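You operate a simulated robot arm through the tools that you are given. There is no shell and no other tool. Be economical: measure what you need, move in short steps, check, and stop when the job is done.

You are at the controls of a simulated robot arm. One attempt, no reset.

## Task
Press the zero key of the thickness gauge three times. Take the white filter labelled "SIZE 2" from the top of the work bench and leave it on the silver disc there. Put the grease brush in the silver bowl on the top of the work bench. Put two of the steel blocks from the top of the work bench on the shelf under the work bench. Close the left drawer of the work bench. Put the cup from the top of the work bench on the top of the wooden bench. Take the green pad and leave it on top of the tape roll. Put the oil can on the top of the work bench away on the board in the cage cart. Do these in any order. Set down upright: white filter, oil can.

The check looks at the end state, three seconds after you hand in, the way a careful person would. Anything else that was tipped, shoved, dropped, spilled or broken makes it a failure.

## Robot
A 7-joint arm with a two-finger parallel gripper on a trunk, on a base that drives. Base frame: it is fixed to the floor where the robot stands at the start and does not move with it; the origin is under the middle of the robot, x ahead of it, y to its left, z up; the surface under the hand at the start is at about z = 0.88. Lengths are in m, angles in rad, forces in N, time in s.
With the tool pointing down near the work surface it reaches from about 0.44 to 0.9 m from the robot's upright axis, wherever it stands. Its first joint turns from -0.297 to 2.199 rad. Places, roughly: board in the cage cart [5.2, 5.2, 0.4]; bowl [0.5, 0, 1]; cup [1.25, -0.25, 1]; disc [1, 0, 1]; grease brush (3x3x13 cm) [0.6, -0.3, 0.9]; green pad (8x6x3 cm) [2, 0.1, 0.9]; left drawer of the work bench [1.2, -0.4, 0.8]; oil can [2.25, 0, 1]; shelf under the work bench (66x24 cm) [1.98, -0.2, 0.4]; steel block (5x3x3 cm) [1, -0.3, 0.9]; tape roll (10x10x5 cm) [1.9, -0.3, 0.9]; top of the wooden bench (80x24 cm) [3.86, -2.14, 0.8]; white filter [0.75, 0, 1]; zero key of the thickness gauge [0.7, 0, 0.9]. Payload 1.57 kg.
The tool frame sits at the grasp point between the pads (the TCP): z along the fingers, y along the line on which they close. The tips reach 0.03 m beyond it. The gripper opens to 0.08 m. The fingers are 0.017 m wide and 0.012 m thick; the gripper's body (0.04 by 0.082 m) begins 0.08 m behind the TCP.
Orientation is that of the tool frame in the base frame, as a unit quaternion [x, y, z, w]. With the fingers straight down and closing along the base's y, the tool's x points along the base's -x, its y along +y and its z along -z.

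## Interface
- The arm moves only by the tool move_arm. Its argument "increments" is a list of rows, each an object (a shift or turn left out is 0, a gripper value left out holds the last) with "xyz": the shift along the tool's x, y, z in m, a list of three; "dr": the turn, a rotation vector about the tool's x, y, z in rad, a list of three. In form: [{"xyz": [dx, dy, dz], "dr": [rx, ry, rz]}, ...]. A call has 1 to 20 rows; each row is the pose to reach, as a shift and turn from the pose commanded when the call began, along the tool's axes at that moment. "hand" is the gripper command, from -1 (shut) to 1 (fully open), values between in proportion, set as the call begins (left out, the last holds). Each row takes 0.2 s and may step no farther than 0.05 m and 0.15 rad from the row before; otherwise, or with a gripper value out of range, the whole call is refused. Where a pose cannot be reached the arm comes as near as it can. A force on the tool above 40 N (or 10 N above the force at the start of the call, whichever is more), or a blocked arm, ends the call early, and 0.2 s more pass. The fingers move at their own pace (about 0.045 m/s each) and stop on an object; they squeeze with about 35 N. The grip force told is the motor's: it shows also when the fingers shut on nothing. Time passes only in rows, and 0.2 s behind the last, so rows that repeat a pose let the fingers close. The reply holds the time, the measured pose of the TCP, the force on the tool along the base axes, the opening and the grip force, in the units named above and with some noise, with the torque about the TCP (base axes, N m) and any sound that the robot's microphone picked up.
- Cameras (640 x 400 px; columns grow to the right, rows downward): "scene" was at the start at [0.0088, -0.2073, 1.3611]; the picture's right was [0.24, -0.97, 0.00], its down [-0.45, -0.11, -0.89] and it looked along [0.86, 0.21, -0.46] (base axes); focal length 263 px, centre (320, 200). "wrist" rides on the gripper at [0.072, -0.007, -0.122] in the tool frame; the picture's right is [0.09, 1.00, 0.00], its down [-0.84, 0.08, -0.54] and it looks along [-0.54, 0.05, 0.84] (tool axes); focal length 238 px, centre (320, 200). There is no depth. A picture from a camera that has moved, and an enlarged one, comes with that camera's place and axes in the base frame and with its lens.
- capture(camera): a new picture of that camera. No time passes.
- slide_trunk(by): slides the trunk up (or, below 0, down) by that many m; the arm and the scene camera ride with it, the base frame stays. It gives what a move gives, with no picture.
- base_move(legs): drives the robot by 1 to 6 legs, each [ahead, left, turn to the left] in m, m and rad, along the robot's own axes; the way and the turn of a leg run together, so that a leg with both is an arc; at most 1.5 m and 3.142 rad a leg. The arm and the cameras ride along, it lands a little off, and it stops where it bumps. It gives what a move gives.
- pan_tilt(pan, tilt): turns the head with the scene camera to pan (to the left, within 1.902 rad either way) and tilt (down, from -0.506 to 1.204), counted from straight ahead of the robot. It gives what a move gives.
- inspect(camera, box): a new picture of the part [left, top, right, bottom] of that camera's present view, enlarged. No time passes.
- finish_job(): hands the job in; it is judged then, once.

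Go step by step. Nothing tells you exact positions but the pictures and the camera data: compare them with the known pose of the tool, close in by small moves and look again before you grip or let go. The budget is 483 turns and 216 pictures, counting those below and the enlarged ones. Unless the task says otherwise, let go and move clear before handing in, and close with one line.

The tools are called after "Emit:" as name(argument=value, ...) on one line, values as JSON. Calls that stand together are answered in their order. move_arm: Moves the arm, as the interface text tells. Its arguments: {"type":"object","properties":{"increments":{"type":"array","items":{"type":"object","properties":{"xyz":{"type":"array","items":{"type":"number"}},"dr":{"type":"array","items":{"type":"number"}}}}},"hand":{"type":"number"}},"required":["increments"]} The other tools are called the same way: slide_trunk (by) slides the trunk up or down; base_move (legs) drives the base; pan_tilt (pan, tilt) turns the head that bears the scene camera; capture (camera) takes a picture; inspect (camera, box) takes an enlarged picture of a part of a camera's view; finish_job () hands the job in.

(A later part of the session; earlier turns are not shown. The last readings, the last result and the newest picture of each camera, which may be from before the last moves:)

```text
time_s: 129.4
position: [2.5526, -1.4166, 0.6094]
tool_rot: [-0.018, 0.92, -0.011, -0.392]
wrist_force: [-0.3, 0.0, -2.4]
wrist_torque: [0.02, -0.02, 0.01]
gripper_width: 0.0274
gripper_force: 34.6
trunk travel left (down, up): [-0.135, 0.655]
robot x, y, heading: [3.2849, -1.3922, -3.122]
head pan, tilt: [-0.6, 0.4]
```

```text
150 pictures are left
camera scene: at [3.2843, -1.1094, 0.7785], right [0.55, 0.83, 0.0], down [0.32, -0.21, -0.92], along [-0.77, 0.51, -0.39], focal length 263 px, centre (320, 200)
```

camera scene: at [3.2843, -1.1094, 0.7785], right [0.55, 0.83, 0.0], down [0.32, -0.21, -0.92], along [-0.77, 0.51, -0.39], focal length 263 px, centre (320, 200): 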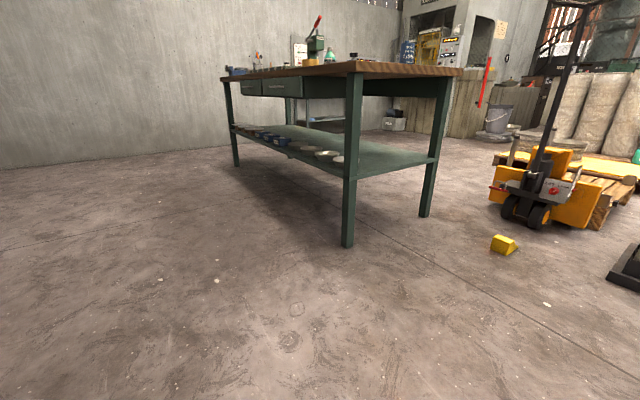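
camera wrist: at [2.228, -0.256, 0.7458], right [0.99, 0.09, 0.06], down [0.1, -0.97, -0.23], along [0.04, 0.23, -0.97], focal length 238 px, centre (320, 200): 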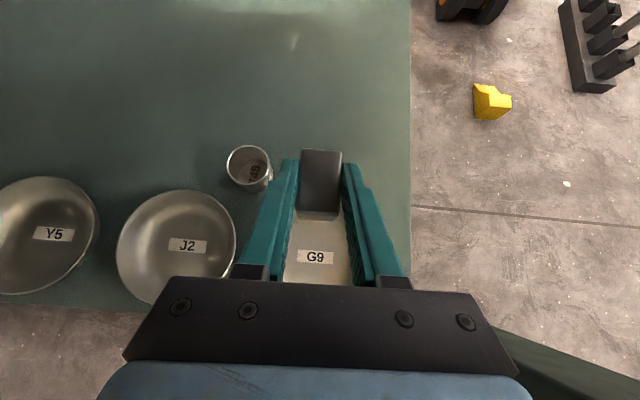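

The end is open. Sliding sideways to line up with it.

Emit:
base_move(legs=[[0, 0, -0.018], [0, -1.26, 0]])

Emit:
pan_tilt(pan=0.15, tilt=0.4)

Emit:
capture(camera="scene")

Emit:
capture(camera="wrist")

```text
time_s: 136.1
position: [2.5756, -0.1351, 0.6101]
tool_rot: [0.003, 0.92, -0.001, -0.392]
wrist_force: [-1.0, 0.6, -3.1]
wrist_torque: [0.0, -0.05, -0.02]
gripper_width: 0.0275
gripper_force: 35.0
trunk travel left (down, up): [-0.135, 0.655]
robot x, y, heading: [3.3124, -0.1473, 3.111]
head pan, tilt: [-0.6, 0.4]
```

```text
time_s: 137.2
position: [2.5754, -0.1349, 0.6084]
tool_rot: [0.002, 0.92, -0.001, -0.391]
wrist_force: [-0.8, -0.5, -2.4]
wrist_torque: [-0.01, -0.01, -0.01]
gripper_width: 0.0273
gripper_force: 35.3
trunk travel left (down, up): [-0.135, 0.655]
robot x, y, heading: [3.3095, -0.1435, 3.109]
head pan, tilt: [0.15, 0.4]
```

```text
149 pictures are left
camera scene: at [3.3038, 0.0712, 0.7784], right [-0.12, 0.99, 0.0], down [0.39, 0.04, -0.92], along [-0.92, -0.11, -0.39], focal length 263 px, centre (320, 200)
```

scene: 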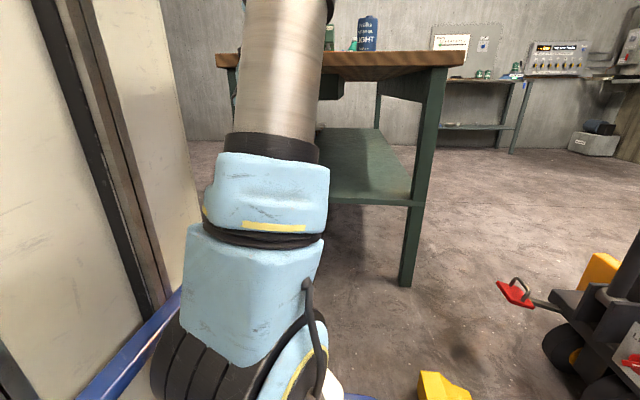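

```text
148 pictures are left
camera wrist: at [2.6119, -0.1414, 0.7458], right [-0.06, 1.0, 0.06], down [0.97, 0.07, -0.23], along [-0.23, 0.05, -0.97], focal length 238 px, centre (320, 200)
```

wrist: 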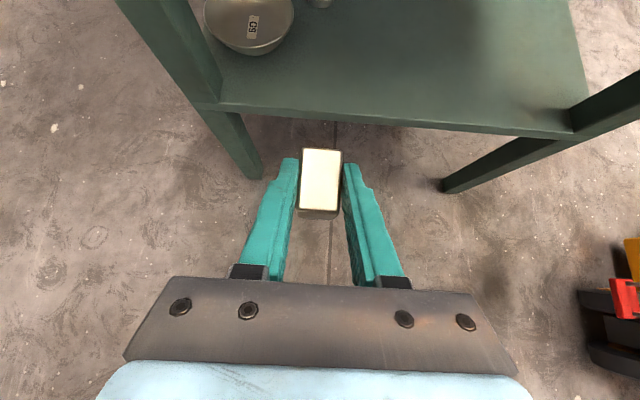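

Emit:
base_move(legs=[[0.25, 0, 0]])

Emit:
capture(camera="wrist")

Emit:
capture(camera="scene")

```text
time_s: 139.0
position: [2.3261, -0.1275, 0.6091]
tool_rot: [0.004, 0.92, 0.0, -0.392]
wrist_force: [-0.6, 0.2, -2.7]
wrist_torque: [-0.01, -0.04, 0.02]
gripper_width: 0.0274
gripper_force: 34.4
trunk travel left (down, up): [-0.135, 0.655]
robot x, y, heading: [3.0635, -0.1362, 3.107]
head pan, tilt: [0.15, 0.4]
```

```text
147 pictures are left
camera wrist: at [2.3638, -0.1335, 0.7458], right [-0.06, 1.0, 0.06], down [0.97, 0.07, -0.23], along [-0.23, 0.05, -0.97], focal length 238 px, centre (320, 200)
```

wrist: 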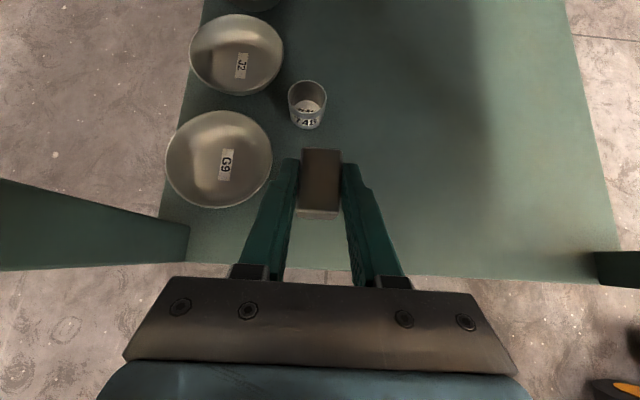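

```text
146 pictures are left
camera scene: at [3.0555, 0.0794, 0.7784], right [-0.12, 0.99, 0.0], down [0.39, 0.05, -0.92], along [-0.91, -0.11, -0.39], focal length 263 px, centre (320, 200)
```

scene: 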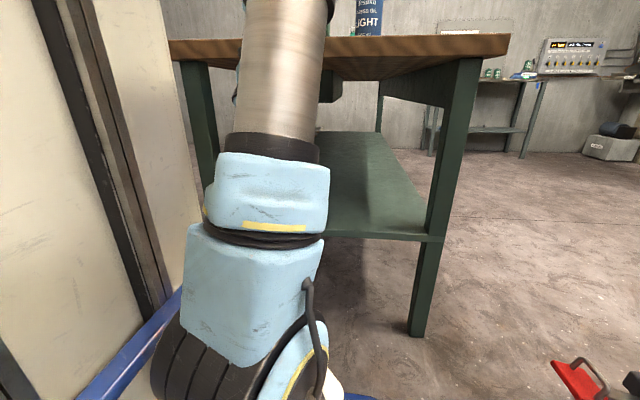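

Emit:
move_arm(increments=[{"xyz": [0, 0.007, 0.04]}, {"xyz": [-0.005, 0.014, 0.08]}, {"xyz": [-0.015, 0.021, 0.12]}, {"xyz": [-0.022, 0.0275, 0.15]}, {"xyz": [-0.0277, 0.0275, 0.1734]}])

Emit:
capture(camera="wrist")

Emit:
capture(camera="scene")

```text
time_s: 140.2
position: [2.222, -0.1024, 0.4676]
tool_rot: [0.003, 0.92, 0.0, -0.392]
wrist_force: [-0.9, 0.2, -2.2]
wrist_torque: [-0.02, 0.0, 0.02]
gripper_width: 0.0276
gripper_force: 35.6
trunk travel left (down, up): [-0.135, 0.655]
robot x, y, heading: [3.0594, -0.1394, 3.109]
head pan, tilt: [0.15, 0.4]
```

```text
145 pictures are left
camera wrist: at [2.2588, -0.1083, 0.6051], right [-0.06, 1.0, 0.06], down [0.97, 0.07, -0.23], along [-0.23, 0.05, -0.97], focal length 238 px, centre (320, 200)
```

wrist: 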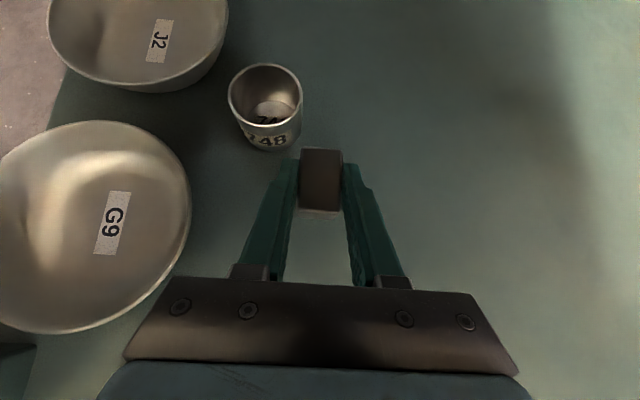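

```text
144 pictures are left
camera scene: at [3.0556, 0.0794, 0.7785], right [-0.12, 0.99, 0.0], down [0.39, 0.05, -0.92], along [-0.91, -0.11, -0.39], focal length 263 px, centre (320, 200)
```

scene: 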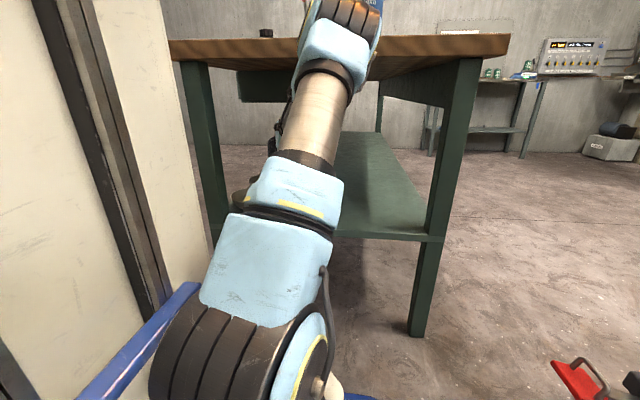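

Position is good. Lowering gently to the shelf.

Emit:
move_arm(increments=[{"xyz": [-0.007, 0, 0.007]}, {"xyz": [-0.012, 0, 0.0115]}, {"xyz": [-0.0165, 0, 0.016]}, {"xyz": [-0.018, 0, 0.0173]}])

```text
time_s: 141.2
position: [2.2209, -0.1009, 0.4444]
tool_rot: [0.003, 0.92, -0.001, -0.392]
wrist_force: [-0.1, 0.1, -2.5]
wrist_torque: [-0.01, -0.04, -0.01]
gripper_width: 0.0279
gripper_force: 35.2
trunk travel left (down, up): [-0.135, 0.655]
robot x, y, heading: [3.0585, -0.1384, 3.109]
head pan, tilt: [0.15, 0.4]
```

Emit:
move_arm(increments=[{"xyz": [-0.002, 0, 0.002]}, {"xyz": [-0.0036, 0, 0.0035]}, {"xyz": [-0.005, 0, 0.0048]}, {"xyz": [-0.0058, 0, 0.0055]}])

```text
time_s: 142.2
position: [2.221, -0.0999, 0.4364]
tool_rot: [0.003, 0.92, -0.001, -0.391]
wrist_force: [0.4, -0.5, -2.0]
wrist_torque: [-0.01, -0.04, -0.03]
gripper_width: 0.0273
gripper_force: 35.0
trunk travel left (down, up): [-0.135, 0.655]
robot x, y, heading: [3.0609, -0.1368, 3.115]
head pan, tilt: [0.15, 0.4]
```

Emit:
move_arm(increments=[{"xyz": [-0.0014, 0, 0.0014]}, {"xyz": [-0.0028, 0, 0.0028]}, {"xyz": [-0.0036, 0, 0.0035]}, {"xyz": [-0.0043, 0, 0.0042]}])

```text
time_s: 143.2
position: [2.2214, -0.1004, 0.4341]
tool_rot: [0.003, 0.919, -0.002, -0.395]
wrist_force: [-6.1, -4.0, 27.1]
wrist_torque: [-0.07, 0.42, 0.13]
gripper_width: 0.0276
gripper_force: 34.5
trunk travel left (down, up): [-0.135, 0.655]
robot x, y, heading: [3.0634, -0.1359, 3.108]
head pan, tilt: [0.15, 0.4]
```

Contact. Easing the pressure and opening partway.

Emit:
move_arm(hand=0.25, increments=[{"xyz": [0.002, 0, -0.002]}, {"xyz": [0.002, 0, -0.002]}, {"xyz": [0.002, 0, -0.002]}])

Emit:
capture(camera="wrist")

```text
time_s: 144.0
position: [2.2218, -0.1012, 0.4311]
tool_rot: [0.004, 0.921, -0.001, -0.391]
wrist_force: [-0.2, 0.6, -0.4]
wrist_torque: [0.01, -0.01, 0.01]
gripper_width: 0.0498
gripper_force: 0.0
trunk travel left (down, up): [-0.135, 0.655]
robot x, y, heading: [3.057, -0.139, 3.111]
head pan, tilt: [0.15, 0.4]
```

```text
143 pictures are left
camera wrist: at [2.2589, -0.1063, 0.5685], right [-0.06, 1.0, 0.06], down [0.97, 0.07, -0.23], along [-0.23, 0.05, -0.97], focal length 238 px, centre (320, 200)
```

wrist: 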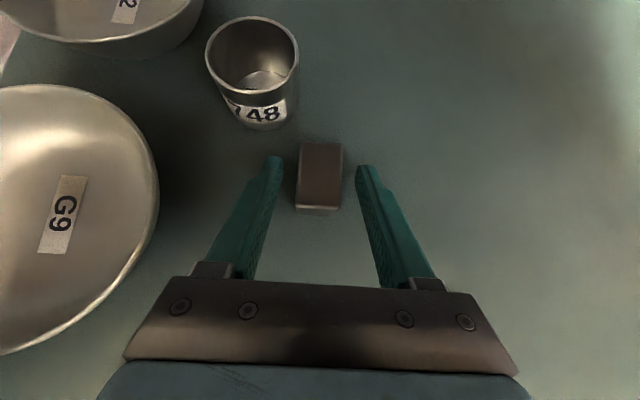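

Block rests flat on the shelf. Retracting along the tool axis and backing out.

Emit:
move_arm(increments=[{"xyz": [0.005, 0, -0.04]}, {"xyz": [0.01, 0, -0.08]}, {"xyz": [0.015, 0, -0.12]}, {"xyz": [0.02, 0, -0.16]}, {"xyz": [0.025, 0, -0.2]}])

Emit:
capture(camera="wrist")

Emit:
base_move(legs=[[-0.3, 0, 0]])

```text
time_s: 145.2
position: [2.3506, -0.1004, 0.5919]
tool_rot: [0.004, 0.92, -0.001, -0.392]
wrist_force: [-0.3, 0.3, -0.1]
wrist_torque: [0.0, 0.0, 0.03]
gripper_width: 0.0499
gripper_force: 0.0
trunk travel left (down, up): [-0.135, 0.655]
robot x, y, heading: [3.0585, -0.1346, 3.104]
head pan, tilt: [0.15, 0.4]
```

```text
142 pictures are left
camera wrist: at [2.3867, -0.1058, 0.7279], right [-0.06, 1.0, 0.06], down [0.97, 0.07, -0.23], along [-0.23, 0.05, -0.97], focal length 238 px, centre (320, 200)
```

wrist: 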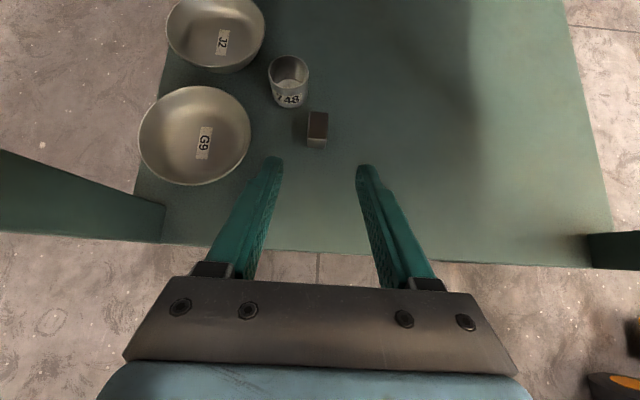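

```text
time_s: 147.2
position: [2.6474, -0.1077, 0.5919]
tool_rot: [0.004, 0.92, -0.002, -0.392]
wrist_force: [0.1, 0.8, -0.4]
wrist_torque: [0.02, 0.0, -0.01]
gripper_width: 0.0502
gripper_force: 0.0
trunk travel left (down, up): [-0.135, 0.655]
robot x, y, heading: [3.3571, -0.1435, 3.112]
head pan, tilt: [0.15, 0.4]
```

Next, the bench top from this end: raising the trunk to look at the oil can and pad.

Emit:
slide_trunk(by=0.4)

Emit:
slide_trunk(by=0.2)

Emit:
capture(camera="wrist")

Emit:
pan_tilt(pan=-0.9, tilt=0.25)

Emit:
capture(camera="scene")

```text
time_s: 151.0
position: [2.6471, -0.1077, 0.9917]
tool_rot: [0.004, 0.92, -0.001, -0.391]
wrist_force: [-0.3, -0.2, 0.7]
wrist_torque: [0.0, 0.02, -0.02]
gripper_width: 0.0502
gripper_force: 0.1
trunk travel left (down, up): [-0.535, 0.255]
robot x, y, heading: [3.3587, -0.1491, 3.106]
head pan, tilt: [0.15, 0.4]
```

```text
time_s: 153.2
position: [2.6486, -0.1084, 1.1915]
tool_rot: [0.004, 0.92, -0.001, -0.391]
wrist_force: [0.1, -0.8, -0.2]
wrist_torque: [0.03, 0.0, 0.01]
gripper_width: 0.0499
gripper_force: 0.1
trunk travel left (down, up): [-0.735, 0.055]
robot x, y, heading: [3.3619, -0.1446, 3.108]
head pan, tilt: [0.15, 0.4]
```

```text
141 pictures are left
camera wrist: at [2.6852, -0.1149, 1.3277], right [-0.06, 1.0, 0.06], down [0.97, 0.07, -0.23], along [-0.23, 0.05, -0.97], focal length 238 px, centre (320, 200)
```

wrist: 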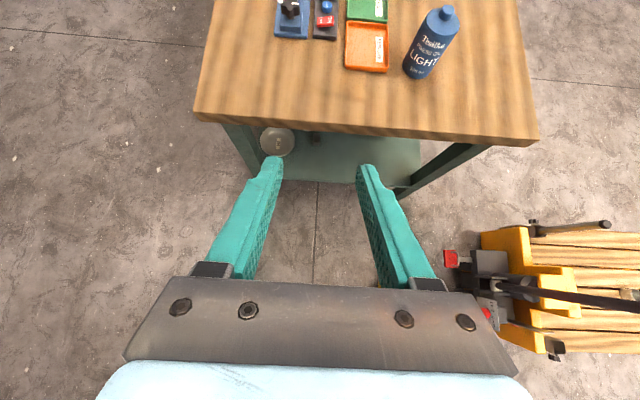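

```text
time_s: 154.5
position: [2.6483, -0.1083, 1.1916]
tool_rot: [0.004, 0.92, 0.0, -0.392]
wrist_force: [0.4, 0.3, -0.2]
wrist_torque: [-0.01, 0.0, 0.0]
gripper_width: 0.0501
gripper_force: 0.0
trunk travel left (down, up): [-0.735, 0.055]
robot x, y, heading: [3.3577, -0.1503, 3.109]
head pan, tilt: [-0.901, 0.25]
```

```text
140 pictures are left
camera scene: at [3.3912, 0.155, 1.3924], right [0.8, 0.59, 0.0], down [0.15, -0.2, -0.97], along [-0.58, 0.78, -0.25], focal length 263 px, centre (320, 200)
```

scene: 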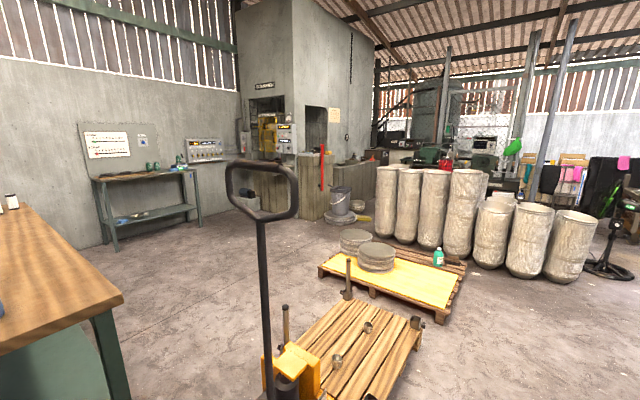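

Emit:
pan_tilt(pan=-1.85, tilt=0.15)

Emit:
capture(camera="scene")

```text
time_s: 155.7
position: [2.6473, -0.1086, 1.1905]
tool_rot: [0.004, 0.92, -0.001, -0.393]
wrist_force: [0.4, -1.0, -0.2]
wrist_torque: [-0.01, 0.04, 0.01]
gripper_width: 0.0499
gripper_force: 0.0
trunk travel left (down, up): [-0.735, 0.055]
robot x, y, heading: [3.3552, -0.1448, 3.103]
head pan, tilt: [-1.85, 0.15]
```

```text
139 pictures are left
camera scene: at [3.4753, 0.1681, 1.4017], right [0.95, -0.31, 0.0], down [-0.05, -0.14, -0.99], along [0.3, 0.94, -0.15], focal length 263 px, centre (320, 200)
```

scene: 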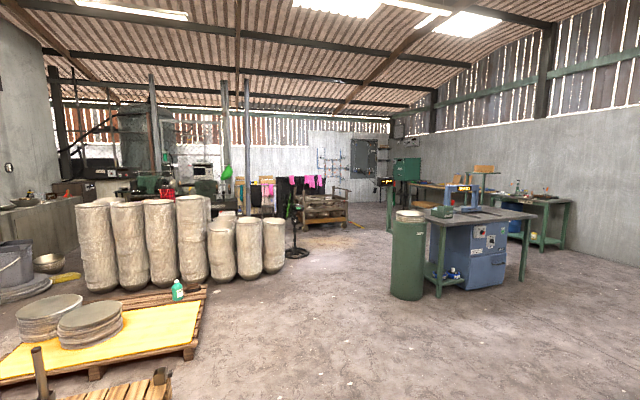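

Emit:
inspect(camera="scene", box=[240, 150, 400, 250])

```text
4.00 times, centred on (320, 200) of scene
camera zoom: at [3.4753, 0.1681, 1.4017], right [0.95, -0.31, 0.0], down [-0.05, -0.14, -0.99], along [0.3, 0.94, -0.15], focal length 1052 px, centre (320, 200)
```

zoom: 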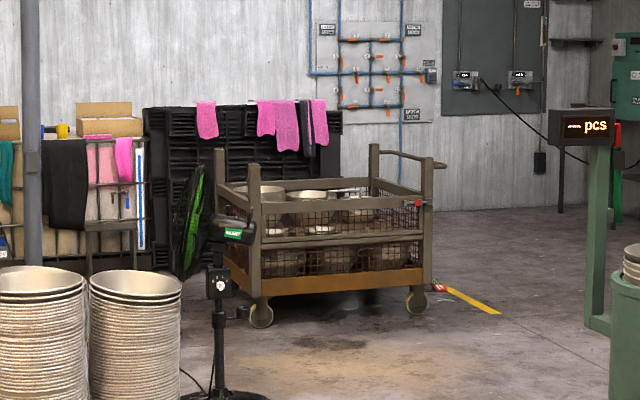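

I can see the cage cart: open-topped, mesh-walled. I'll align for the oil can, straighten the tool to vertical, and look.

Emit:
base_move(legs=[[0, -0.1, 0.032], [0.32, 0, 0]])

Emit:
move_arm(hand=1, increments=[{"dr": [0, -0.14, 0]}, {"dr": [0, -0.28, 0]}, {"dr": [0, -0.42, 0]}, {"dr": [0, -0.56, 0]}, {"dr": [0, -0.7, 0]}, {"dr": [0, -0.805, 0]}])

Emit:
capture(camera="wrist")

```text
time_s: 158.6
position: [2.3273, -0.0261, 1.1929]
tool_rot: [-0.008, 0.92, -0.006, -0.391]
wrist_force: [-0.3, 0.3, 0.2]
wrist_torque: [0.01, 0.04, 0.0]
gripper_width: 0.0499
gripper_force: 0.0
trunk travel left (down, up): [-0.735, 0.055]
robot x, y, heading: [3.0387, -0.0451, 3.13]
head pan, tilt: [-1.85, 0.15]
```

```text
time_s: 160.0
position: [2.3272, -0.026, 1.1919]
tool_rot: [-0.01, 1.0, -0.002, 0.001]
wrist_force: [-0.4, 0.7, -0.1]
wrist_torque: [-0.05, 0.04, -0.03]
gripper_width: 0.0801
gripper_force: 0.0
trunk travel left (down, up): [-0.735, 0.055]
robot x, y, heading: [3.0384, -0.045, 3.133]
head pan, tilt: [-1.85, 0.15]
```

```text
137 pictures are left
camera wrist: at [2.2543, -0.0339, 1.3137], right [-0.11, 0.99, 0.0], down [0.83, 0.1, 0.54], along [0.54, 0.06, -0.84], focal length 238 px, centre (320, 200)
```

wrist: 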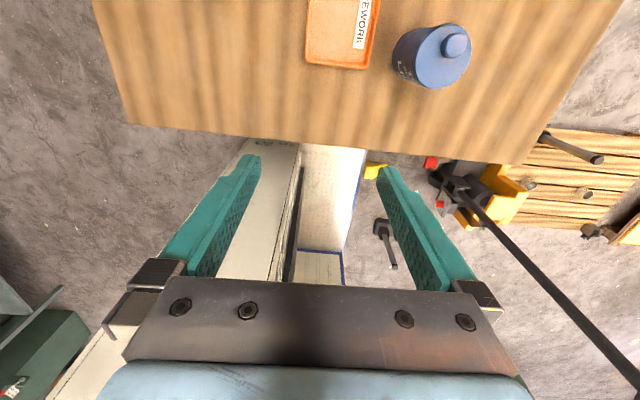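

Emit:
move_arm(increments=[{"xyz": [0.02, 0.035, 0]}, {"xyz": [0.04, 0.07, 0]}, {"xyz": [0.06, 0.105, 0]}, {"xyz": [0.079, 0.14, 0]}, {"xyz": [0.079, 0.14, 0.04]}, {"xyz": [0.079, 0.14, 0.08]}])

Emit:
capture(camera="wrist")

```text
time_s: 161.4
position: [2.2461, 0.1161, 1.1096]
tool_rot: [-0.01, 1.0, -0.002, 0.0]
wrist_force: [-0.7, 1.2, 0.0]
wrist_torque: [0.04, 0.02, 0.03]
gripper_width: 0.08
gripper_force: 0.1
trunk travel left (down, up): [-0.735, 0.055]
robot x, y, heading: [3.0383, -0.0484, 3.134]
head pan, tilt: [-1.85, 0.15]
```

```text
136 pictures are left
camera wrist: at [2.1726, 0.1087, 1.2322], right [-0.11, 0.99, 0.0], down [0.83, 0.1, 0.54], along [0.54, 0.06, -0.84], focal length 238 px, centre (320, 200)
```

wrist: 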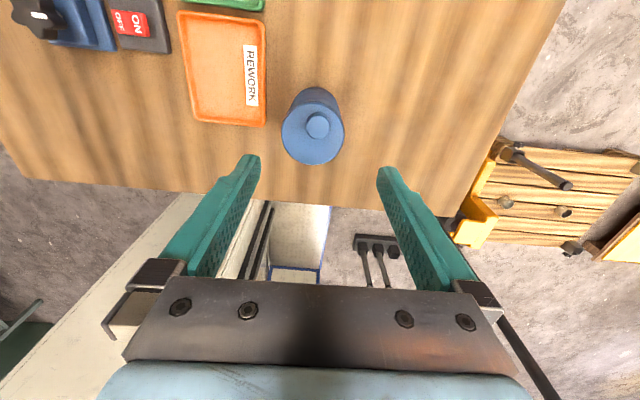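

Emit:
inspect(camera="wrist", box=[264, 75, 376, 175])

```text
4.00 times, centred on (320, 125) of wrist
camera zoom: at [2.1726, 0.1087, 1.2322], right [-0.11, 0.99, 0.0], down [0.83, 0.1, 0.54], along [0.54, 0.06, -0.84], focal length 953 px, centre (320, 500)
```

zoom: 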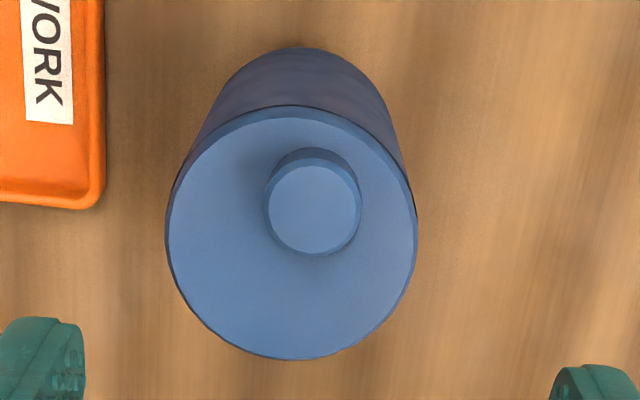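

The oil can's flat top is centred at about (2.250, 0.109), 6.6 cm across. Approaching just above for a final alignment check.

Emit:
move_arm(increments=[{"xyz": [-0.004, -0.006, 0.03]}, {"xyz": [-0.004, -0.006, 0.065]}])

Emit:
capture(camera="wrist")

```text
time_s: 162.0
position: [2.2503, 0.1068, 1.0448]
tool_rot: [-0.009, 1.0, -0.002, -0.001]
wrist_force: [-0.2, -0.5, -0.8]
wrist_torque: [0.01, 0.01, 0.01]
gripper_width: 0.0803
gripper_force: 0.1
trunk travel left (down, up): [-0.735, 0.055]
robot x, y, heading: [3.0404, -0.0457, 3.132]
head pan, tilt: [-1.85, 0.15]
```

```text
134 pictures are left
camera wrist: at [2.1766, 0.1, 1.1666], right [-0.11, 0.99, -0.01], down [0.84, 0.1, 0.54], along [0.54, 0.06, -0.84], focal length 238 px, centre (320, 200)
```

wrist: 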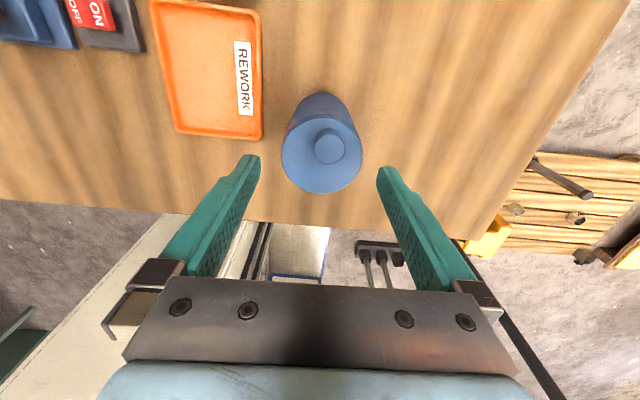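

Emit:
move_arm(increments=[{"xyz": [0.001, 0.002, 0.03]}, {"xyz": [0.001, 0.002, 0.05]}])

Emit:
capture(camera="wrist")

```text
time_s: 162.6
position: [2.2487, 0.1083, 0.9957]
tool_rot: [-0.01, 1.0, -0.003, 0.001]
wrist_force: [0.2, -0.2, 0.0]
wrist_torque: [0.01, -0.01, 0.0]
gripper_width: 0.08
gripper_force: 0.2
trunk travel left (down, up): [-0.735, 0.055]
robot x, y, heading: [3.0394, -0.0457, 3.139]
head pan, tilt: [-1.85, 0.15]
```

```text
133 pictures are left
camera wrist: at [2.1754, 0.1012, 1.1177], right [-0.11, 0.99, 0.0], down [0.84, 0.1, 0.54], along [0.54, 0.06, -0.84], focal length 238 px, centre (320, 200)
```

wrist: 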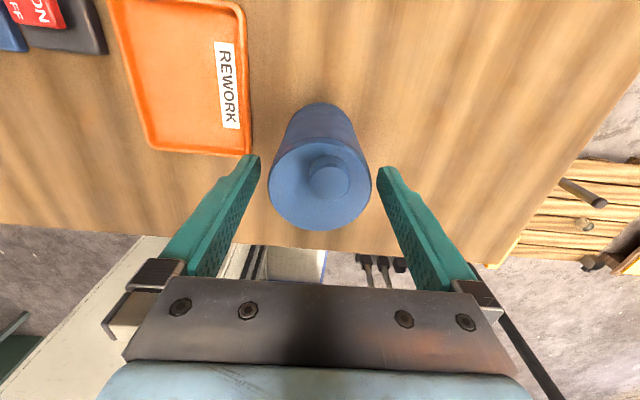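

Emit:
move_arm(increments=[{"xyz": [0, 0, 0.02]}, {"xyz": [0, 0, 0.035]}, {"xyz": [0, 0, 0.047]}])

Emit:
move_arm(hand=-1, increments=[{"xyz": [0, 0, 0]}, {"xyz": [0, 0, 0]}, {"xyz": [0, 0, 0]}])

Emit:
move_arm(increments=[{"xyz": [0, 0, -0.03]}, {"xyz": [0, 0, -0.07]}, {"xyz": [0, 0, -0.11]}, {"xyz": [0, 0, -0.15]}, {"xyz": [0, 0, -0.2]}])

Emit:
capture(camera="wrist")

```text
time_s: 163.4
position: [2.2479, 0.1078, 0.948]
tool_rot: [-0.01, 1.0, -0.002, 0.0]
wrist_force: [0.0, 0.4, -0.4]
wrist_torque: [-0.02, 0.02, 0.02]
gripper_width: 0.08
gripper_force: 0.1
trunk travel left (down, up): [-0.735, 0.055]
robot x, y, heading: [3.0391, -0.0468, 3.135]
head pan, tilt: [-1.85, 0.15]
```

```text
time_s: 164.2
position: [2.2482, 0.1085, 0.949]
tool_rot: [-0.01, 1.0, -0.002, 0.0]
wrist_force: [-1.1, 1.9, -0.6]
wrist_torque: [0.26, 0.02, 0.02]
gripper_width: 0.0657
gripper_force: 32.9
trunk travel left (down, up): [-0.735, 0.055]
robot x, y, heading: [3.0396, -0.0485, 3.131]
head pan, tilt: [-1.85, 0.15]
```

```text
time_s: 165.4
position: [2.2487, 0.1081, 1.1491]
tool_rot: [-0.009, 1.0, -0.002, 0.001]
wrist_force: [0.3, 0.5, -5.1]
wrist_torque: [-0.04, -0.02, 0.0]
gripper_width: 0.0655
gripper_force: 35.3
trunk travel left (down, up): [-0.735, 0.055]
robot x, y, heading: [3.0403, -0.048, 3.133]
head pan, tilt: [-1.85, 0.15]
```

```text
132 pictures are left
camera wrist: at [2.1759, 0.1012, 1.2708], right [-0.11, 0.99, -0.01], down [0.83, 0.1, 0.54], along [0.54, 0.06, -0.84], focal length 238 px, centre (320, 200)
```

wrist: 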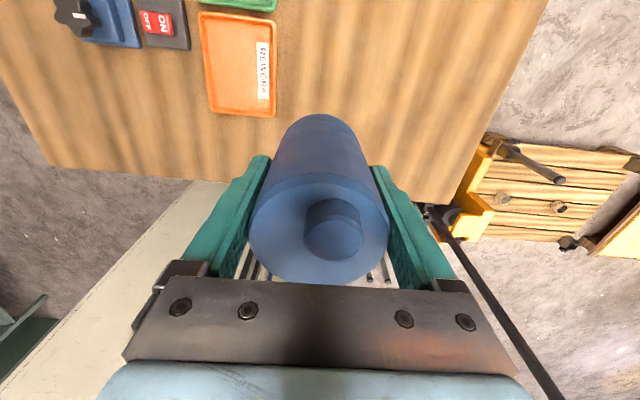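

Oil can held (about 0.5 kg). I back away, draw the arm in, and start for the cage cart.

Emit:
base_move(legs=[[-0.5, 0, 0]])

Emit:
move_arm(increments=[{"xyz": [-0.04, -0.03, 0]}, {"xyz": [-0.08, -0.06, 0]}, {"xyz": [-0.12, -0.09, 0]}, {"xyz": [-0.16, -0.12, 0]}])

Emit:
base_move(legs=[[0, 0, -1.571], [0, -0.75, 0], [1.2, 0, 0]])

Emit:
pan_tilt(pan=-0.3, tilt=0.3)

Emit:
capture(camera="scene")

```text
time_s: 168.4
position: [2.7615, 0.1047, 1.1493]
tool_rot: [-0.01, 1.0, -0.002, 0.0]
wrist_force: [-0.3, 0.5, -5.0]
wrist_torque: [-0.01, -0.03, 0.0]
gripper_width: 0.0656
gripper_force: 35.3
trunk travel left (down, up): [-0.735, 0.055]
robot x, y, heading: [3.5476, -0.0465, 3.137]
head pan, tilt: [-1.85, 0.15]
```

```text
time_s: 169.4
position: [2.9235, -0.0119, 1.1474]
tool_rot: [-0.009, 1.0, -0.002, 0.001]
wrist_force: [0.3, 1.1, -5.1]
wrist_torque: [-0.01, -0.02, 0.01]
gripper_width: 0.0659
gripper_force: 35.1
trunk travel left (down, up): [-0.735, 0.055]
robot x, y, heading: [3.5529, -0.0515, 3.13]
head pan, tilt: [-1.85, 0.15]
```

```text
time_s: 182.9
position: [4.3294, 1.7525, 1.148]
tool_rot: [0.699, 0.715, -0.002, -0.002]
wrist_force: [-0.3, 0.0, -4.7]
wrist_torque: [-0.01, 0.01, 0.0]
gripper_width: 0.0654
gripper_force: 34.4
trunk travel left (down, up): [-0.735, 0.055]
robot x, y, heading: [4.2951, 1.1252, 1.564]
head pan, tilt: [-1.85, 0.15]
```

```text
time_s: 184.5
position: [4.3289, 1.7514, 1.1482]
tool_rot: [0.7, 0.714, -0.002, -0.002]
wrist_force: [0.3, -1.0, -5.5]
wrist_torque: [0.02, 0.01, 0.01]
gripper_width: 0.0657
gripper_force: 35.3
trunk travel left (down, up): [-0.735, 0.055]
robot x, y, heading: [4.2912, 1.1224, 1.569]
head pan, tilt: [-0.3, 0.3]
```

```text
131 pictures are left
camera scene: at [4.5495, 1.1329, 1.3877], right [0.95, -0.3, 0.0], down [-0.09, -0.28, -0.96], along [0.29, 0.91, -0.3], focal length 263 px, centre (320, 200)
```

scene: 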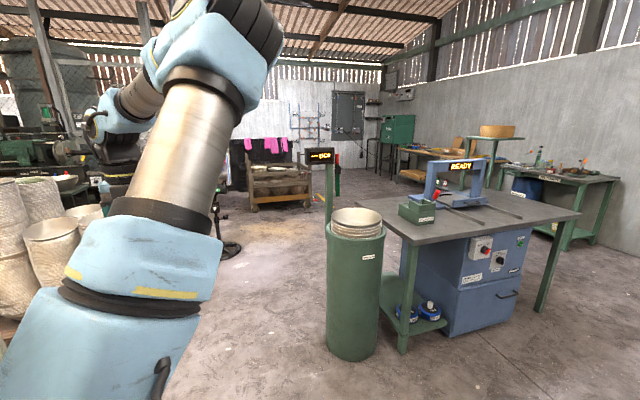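

Emit:
base_move(legs=[[1.4, 0, 0], [0.6, -0.75, 0], [0.35, 0, 0]])

Emit:
pan_tilt(pan=0.0, tilt=0.5)

Emit:
capture(camera="scene")

Emit:
capture(camera="wrist")

```text
time_s: 194.1
position: [4.7732, 3.4261, 1.1492]
tool_rot: [0.717, 0.697, 0.002, -0.001]
wrist_force: [-0.8, 0.3, -5.2]
wrist_torque: [0.0, 0.02, -0.02]
gripper_width: 0.0653
gripper_force: 35.0
trunk travel left (down, up): [-0.735, 0.055]
robot x, y, heading: [4.7165, 2.8049, 1.511]
head pan, tilt: [-0.3, 0.3]
stopped in leg 2: the robot was blocked; the commanded pose is now the measured one
```

```text
time_s: 194.9
position: [4.7714, 3.4268, 1.1511]
tool_rot: [0.716, 0.698, 0.003, 0.0]
wrist_force: [-0.5, 0.5, -5.3]
wrist_torque: [0.03, 0.02, -0.01]
gripper_width: 0.0652
gripper_force: 34.8
trunk travel left (down, up): [-0.735, 0.055]
robot x, y, heading: [4.7156, 2.809, 1.513]
head pan, tilt: [0.0, 0.499]
```

```text
130 pictures are left
camera scene: at [4.9337, 2.8013, 1.3712], right [1.0, -0.06, 0.01], down [-0.02, -0.47, -0.88], along [0.05, 0.88, -0.47], focal length 263 px, centre (320, 200)
```

scene: 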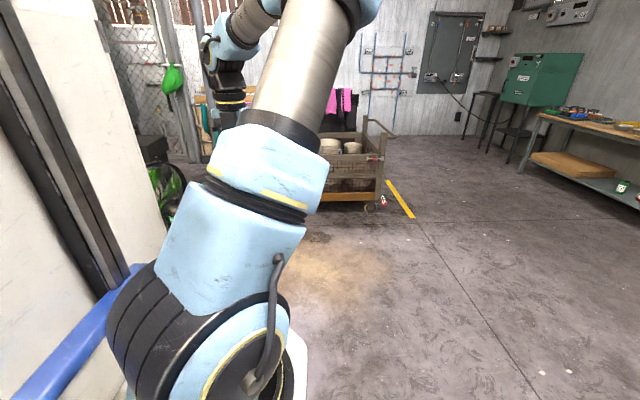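

```text
129 pictures are left
camera wrist: at [4.7654, 3.4985, 1.2741], right [1.0, 0.07, 0.01], down [0.05, -0.84, 0.54], along [0.04, -0.54, -0.84], focal length 238 px, centre (320, 200)
```

wrist: 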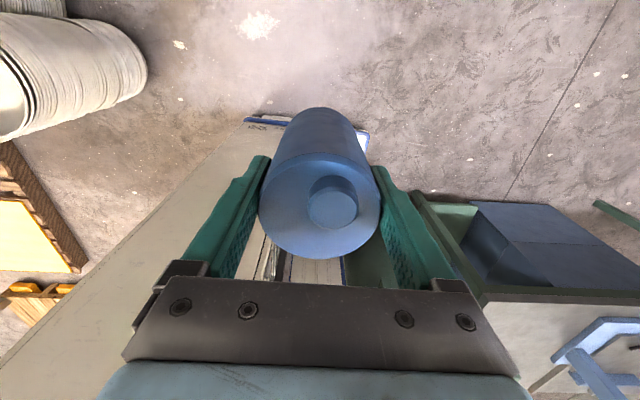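

I bumped something on the right, likely the green drum. Looking there.

Emit:
pan_tilt(pan=-1.7, tilt=0.7)

Emit:
capture(camera="scene")

```text
time_s: 196.6
position: [4.7731, 3.4273, 1.1517]
tool_rot: [0.716, 0.698, 0.004, -0.001]
wrist_force: [0.8, 1.3, -5.1]
wrist_torque: [0.02, 0.0, 0.0]
gripper_width: 0.0654
gripper_force: 35.4
trunk travel left (down, up): [-0.735, 0.055]
robot x, y, heading: [4.7171, 2.8098, 1.514]
head pan, tilt: [-1.7, 0.7]
```

```text
128 pictures are left
camera scene: at [5.0121, 2.6954, 1.3541], right [-0.18, -0.98, -0.01], down [-0.62, 0.12, -0.77], along [0.76, -0.14, -0.64], focal length 263 px, centre (320, 200)
```

scene: 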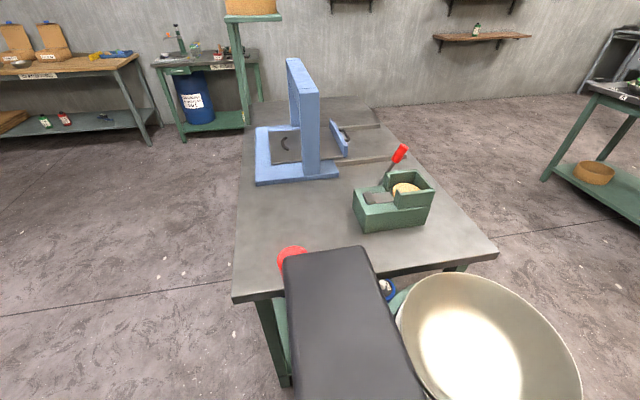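

The drum stands; only my rear corner touched it. Checking the left side for the fan before moving on.

Emit:
pan_tilt(pan=0.55, tilt=0.35)

Emit:
capture(camera="scene")

```text
time_s: 198.7
position: [4.7724, 3.4288, 1.1508]
tool_rot: [0.715, 0.699, 0.003, -0.001]
wrist_force: [0.7, -1.1, -4.5]
wrist_torque: [-0.01, 0.01, 0.02]
gripper_width: 0.0657
gripper_force: 35.6
trunk travel left (down, up): [-0.735, 0.055]
robot x, y, heading: [4.7183, 2.8073, 1.52]
head pan, tilt: [0.55, 0.351]
```

```text
127 pictures are left
camera scene: at [4.8842, 2.7932, 1.3847], right [0.88, 0.47, 0.01], down [0.17, -0.3, -0.94], along [-0.44, 0.83, -0.35], focal length 263 px, centre (320, 200)
```

scene: 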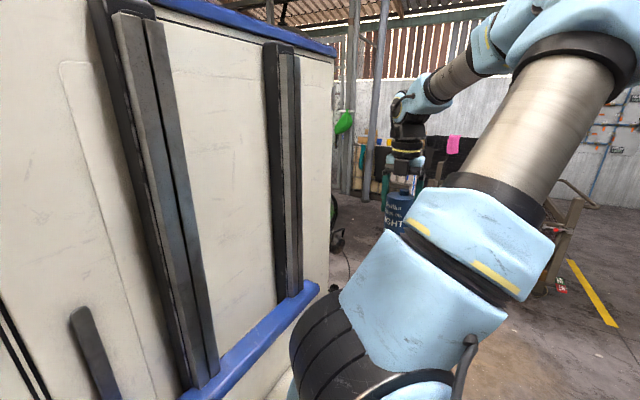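

Emit:
base_move(legs=[[0.2, 0.02, 0], [0, 0, 0.055], [0.2, -0.2, 0], [0.1, -0.15, 0]])

Emit:
pan_tilt(pan=-0.1, tilt=0.3)

Emit:
capture(camera="scene")

```text
time_s: 199.5
position: [4.7792, 3.4297, 1.1506]
tool_rot: [0.72, 0.694, 0.0, -0.001]
wrist_force: [-0.3, 0.4, -6.0]
wrist_torque: [0.03, 0.01, 0.0]
gripper_width: 0.0654
gripper_force: 34.7
trunk travel left (down, up): [-0.735, 0.055]
robot x, y, heading: [4.7112, 2.8092, 1.505]
head pan, tilt: [0.55, 0.351]
stopped in leg 1: the robot was blocked; the commanded pose is now the measured one
```

```text
time_s: 200.5
position: [4.7798, 3.4306, 1.1504]
tool_rot: [0.72, 0.694, 0.001, 0.0]
wrist_force: [-0.5, -0.4, -5.6]
wrist_torque: [0.02, -0.02, -0.01]
gripper_width: 0.0658
gripper_force: 34.8
trunk travel left (down, up): [-0.735, 0.055]
robot x, y, heading: [4.7159, 2.8095, 1.512]
head pan, tilt: [-0.099, 0.3]
```

```text
126 pictures are left
camera scene: at [4.9445, 2.8052, 1.3899], right [0.99, -0.16, 0.01], down [-0.04, -0.29, -0.96], along [0.16, 0.94, -0.29], focal length 263 px, centre (320, 200)
```

scene: 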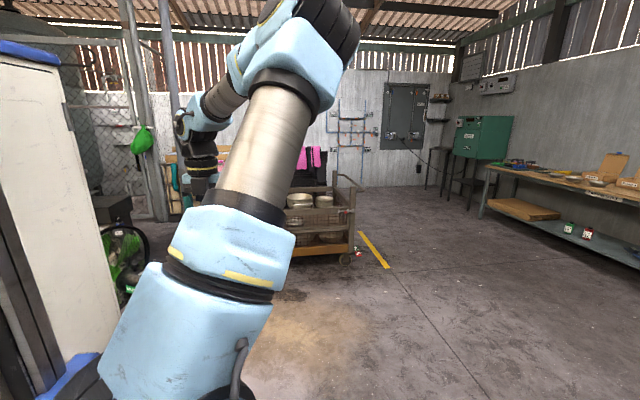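

Still blocked ahead. I need a better look down my right side.

Emit:
pan_tilt(pan=-1.5, tilt=1.1)

Emit:
capture(camera="scene")

Emit:
pan_tilt(pan=-0.8, tilt=1.1)

Emit:
capture(camera="scene")

```text
time_s: 202.0
position: [4.7797, 3.4306, 1.151]
tool_rot: [0.719, 0.695, 0.001, 0.001]
wrist_force: [1.0, 0.2, -4.8]
wrist_torque: [0.02, 0.02, 0.0]
gripper_width: 0.0655
gripper_force: 35.5
trunk travel left (down, up): [-0.735, 0.055]
robot x, y, heading: [4.7145, 2.8113, 1.504]
head pan, tilt: [-1.499, 1.1]
```

```text
125 pictures are left
camera scene: at [4.993, 2.7141, 1.3237], right [0.01, -1.0, 0.0], down [-0.89, -0.01, -0.46], along [0.46, 0.0, -0.89], focal length 263 px, centre (320, 200)
```

scene: 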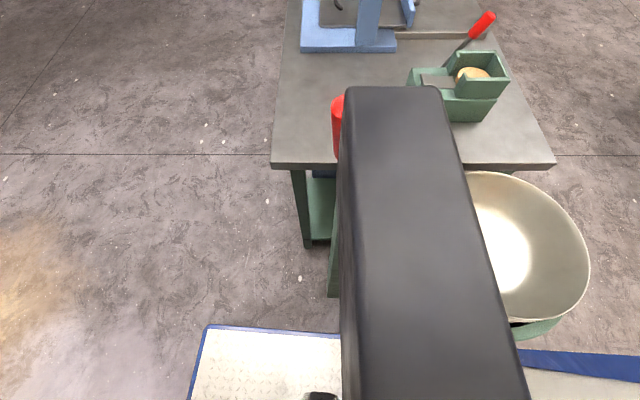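

```text
time_s: 203.1
position: [4.7789, 3.4311, 1.1506]
tool_rot: [0.718, 0.696, 0.001, 0.0]
wrist_force: [0.1, -0.2, -4.3]
wrist_torque: [0.02, -0.01, -0.02]
gripper_width: 0.0654
gripper_force: 34.9
trunk travel left (down, up): [-0.735, 0.055]
robot x, y, heading: [4.7135, 2.8076, 1.506]
head pan, tilt: [-0.799, 1.1]
```

```text
124 pictures are left
camera scene: at [4.9779, 2.7546, 1.3236], right [0.65, -0.76, 0.0], down [-0.67, -0.58, -0.46], along [0.35, 0.3, -0.89], focal length 263 px, centre (320, 200)
```

scene: 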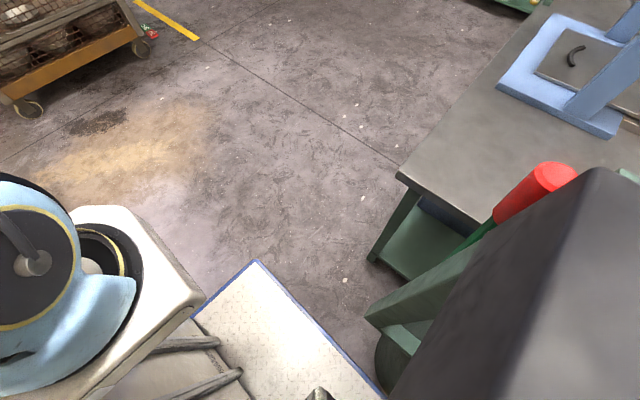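

The obstacle is the counter's post by the drum, touching my right side; it stands. Moving left off it, straightening, then ahead.

Emit:
base_move(legs=[[0, 0.12, 0], [0, 0, 0.06]])

Emit:
capture(camera="scene")

```text
time_s: 204.8
position: [4.629, 3.4438, 1.148]
tool_rot: [0.698, 0.716, -0.002, -0.002]
wrist_force: [-0.1, 1.4, -5.1]
wrist_torque: [-0.03, 0.0, -0.02]
gripper_width: 0.0656
gripper_force: 35.2
trunk travel left (down, up): [-0.735, 0.055]
robot x, y, heading: [4.5926, 2.8192, 1.565]
head pan, tilt: [-0.799, 1.1]
```

```text
123 pictures are left
camera scene: at [4.8697, 2.7816, 1.3216], right [0.69, -0.72, 0.0], down [-0.64, -0.62, -0.45], along [0.33, 0.31, -0.89], focal length 263 px, centre (320, 200)
```

scene: 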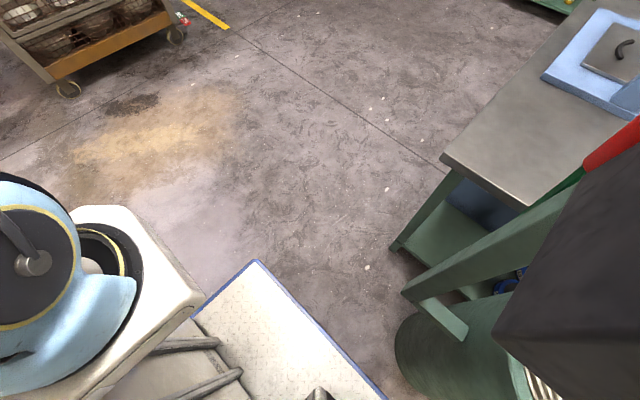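

Emit:
base_move(legs=[[0.45, 0, 0], [0.1, -0.4, 0]])

Emit:
pan_tilt(pan=-0.1, tilt=0.5)

Emit:
capture(camera="scene")

```text
time_s: 209.7
position: [5.0295, 4.0014, 1.1476]
tool_rot: [0.697, 0.717, -0.001, -0.002]
wrist_force: [0.5, 0.4, -5.4]
wrist_torque: [0.03, -0.01, 0.01]
gripper_width: 0.0656
gripper_force: 35.1
trunk travel left (down, up): [-0.735, 0.055]
robot x, y, heading: [4.9947, 3.3763, 1.569]
head pan, tilt: [-0.799, 1.1]
```

```text
time_s: 210.8
position: [5.0281, 4.0009, 1.1485]
tool_rot: [0.698, 0.717, -0.002, -0.002]
wrist_force: [-0.4, -0.9, -4.9]
wrist_torque: [0.03, -0.03, 0.0]
gripper_width: 0.0655
gripper_force: 35.3
trunk travel left (down, up): [-0.735, 0.055]
robot x, y, heading: [4.9902, 3.3748, 1.572]
head pan, tilt: [-0.099, 0.499]
```

```text
122 pictures are left
camera scene: at [5.2341, 3.3862, 1.3692], right [0.99, -0.1, 0.0], down [-0.05, -0.48, -0.88], along [0.09, 0.87, -0.48], focal length 263 px, centre (320, 200)
```

scene: 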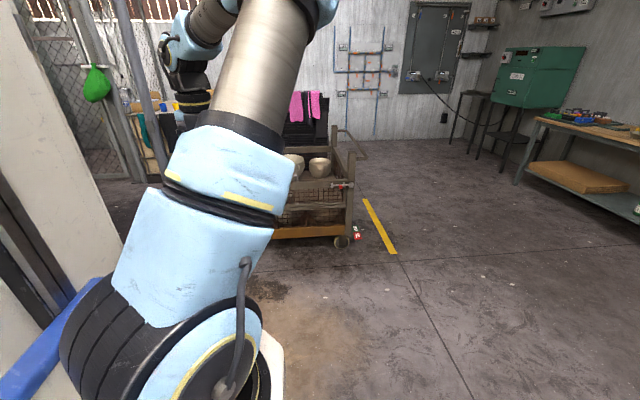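

I turn the tool back so that the wrist camera looks forward, then drive nearer the cart.

Emit:
move_arm(increments=[{"dr": [0, 0, -0.15]}, {"dr": [0, 0, -0.3]}, {"dr": [0, 0, -0.45]}, {"dr": [0, 0, -0.6]}, {"dr": [0, 0, -0.75]}, {"dr": [0, 0, -0.9]}, {"dr": [0, 0, -1.05]}, {"dr": [0, 0, -1.2]}, {"dr": [0, 0, -1.35]}, {"dr": [0, 0, -1.5]}, {"dr": [0, 0, -1.6]}])

Emit:
move_arm(increments=[{"dr": [0, 0, -0.15]}, {"dr": [0, 0, -0.3]}, {"dr": [0, 0, -0.45]}, {"dr": [0, 0, -0.6]}, {"dr": [0, 0, -0.75]}, {"dr": [0, 0, -0.9]}, {"dr": [0, 0, -1.05]}, {"dr": [0, 0, -1.2]}, {"dr": [0, 0, -1.35]}, {"dr": [0, 0, -1.5]}, {"dr": [0, 0, -1.56]}])

Emit:
base_move(legs=[[0.55, -0.1, 0]])

Emit:
capture(camera="wrist")

Emit:
capture(camera="scene")

```text
time_s: 213.2
position: [5.0268, 4.0014, 1.1481]
tool_rot: [-0.03, 1.0, 0.0, -0.002]
wrist_force: [-0.7, 0.5, -4.8]
wrist_torque: [0.01, 0.03, -0.01]
gripper_width: 0.0656
gripper_force: 35.1
trunk travel left (down, up): [-0.735, 0.055]
robot x, y, heading: [4.9952, 3.3752, 1.567]
head pan, tilt: [-0.099, 0.499]
```

```text
time_s: 215.6
position: [5.0293, 4.0004, 1.1494]
tool_rot: [0.724, -0.69, -0.002, 0.002]
wrist_force: [0.6, -0.2, -5.4]
wrist_torque: [0.01, 0.02, -0.02]
gripper_width: 0.0657
gripper_force: 34.5
trunk travel left (down, up): [-0.735, 0.055]
robot x, y, heading: [4.9971, 3.3746, 1.567]
head pan, tilt: [-0.099, 0.499]
```

```text
time_s: 218.8
position: [5.1243, 4.5571, 1.149]
tool_rot: [0.725, -0.689, -0.002, 0.003]
wrist_force: [0.8, 0.0, -5.3]
wrist_torque: [-0.03, 0.03, 0.02]
gripper_width: 0.0654
gripper_force: 34.5
trunk travel left (down, up): [-0.735, 0.055]
robot x, y, heading: [5.0969, 3.9285, 1.575]
head pan, tilt: [-0.099, 0.499]
```

```text
121 pictures are left
camera wrist: at [5.1351, 4.4862, 1.271], right [-0.99, -0.14, 0.01], down [-0.12, 0.83, 0.54], along [-0.08, 0.54, -0.84], focal length 238 px, centre (320, 200)
```

wrist: 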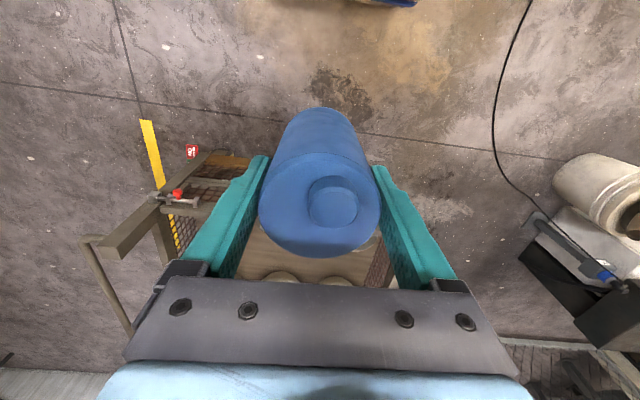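

```text
120 pictures are left
camera scene: at [5.3336, 3.9434, 1.3693], right [1.0, -0.1, 0.0], down [-0.05, -0.48, -0.88], along [0.09, 0.87, -0.48], focal length 263 px, centre (320, 200)
```

scene: 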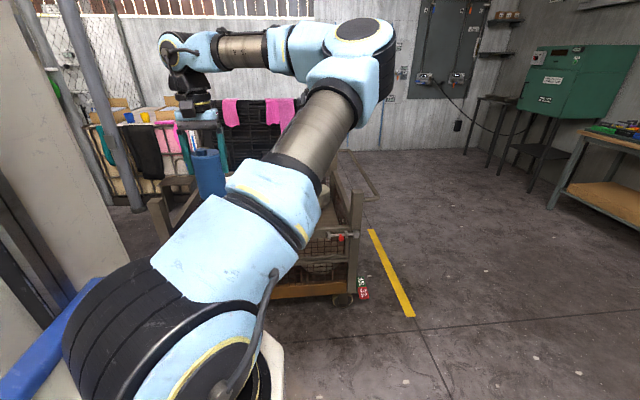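

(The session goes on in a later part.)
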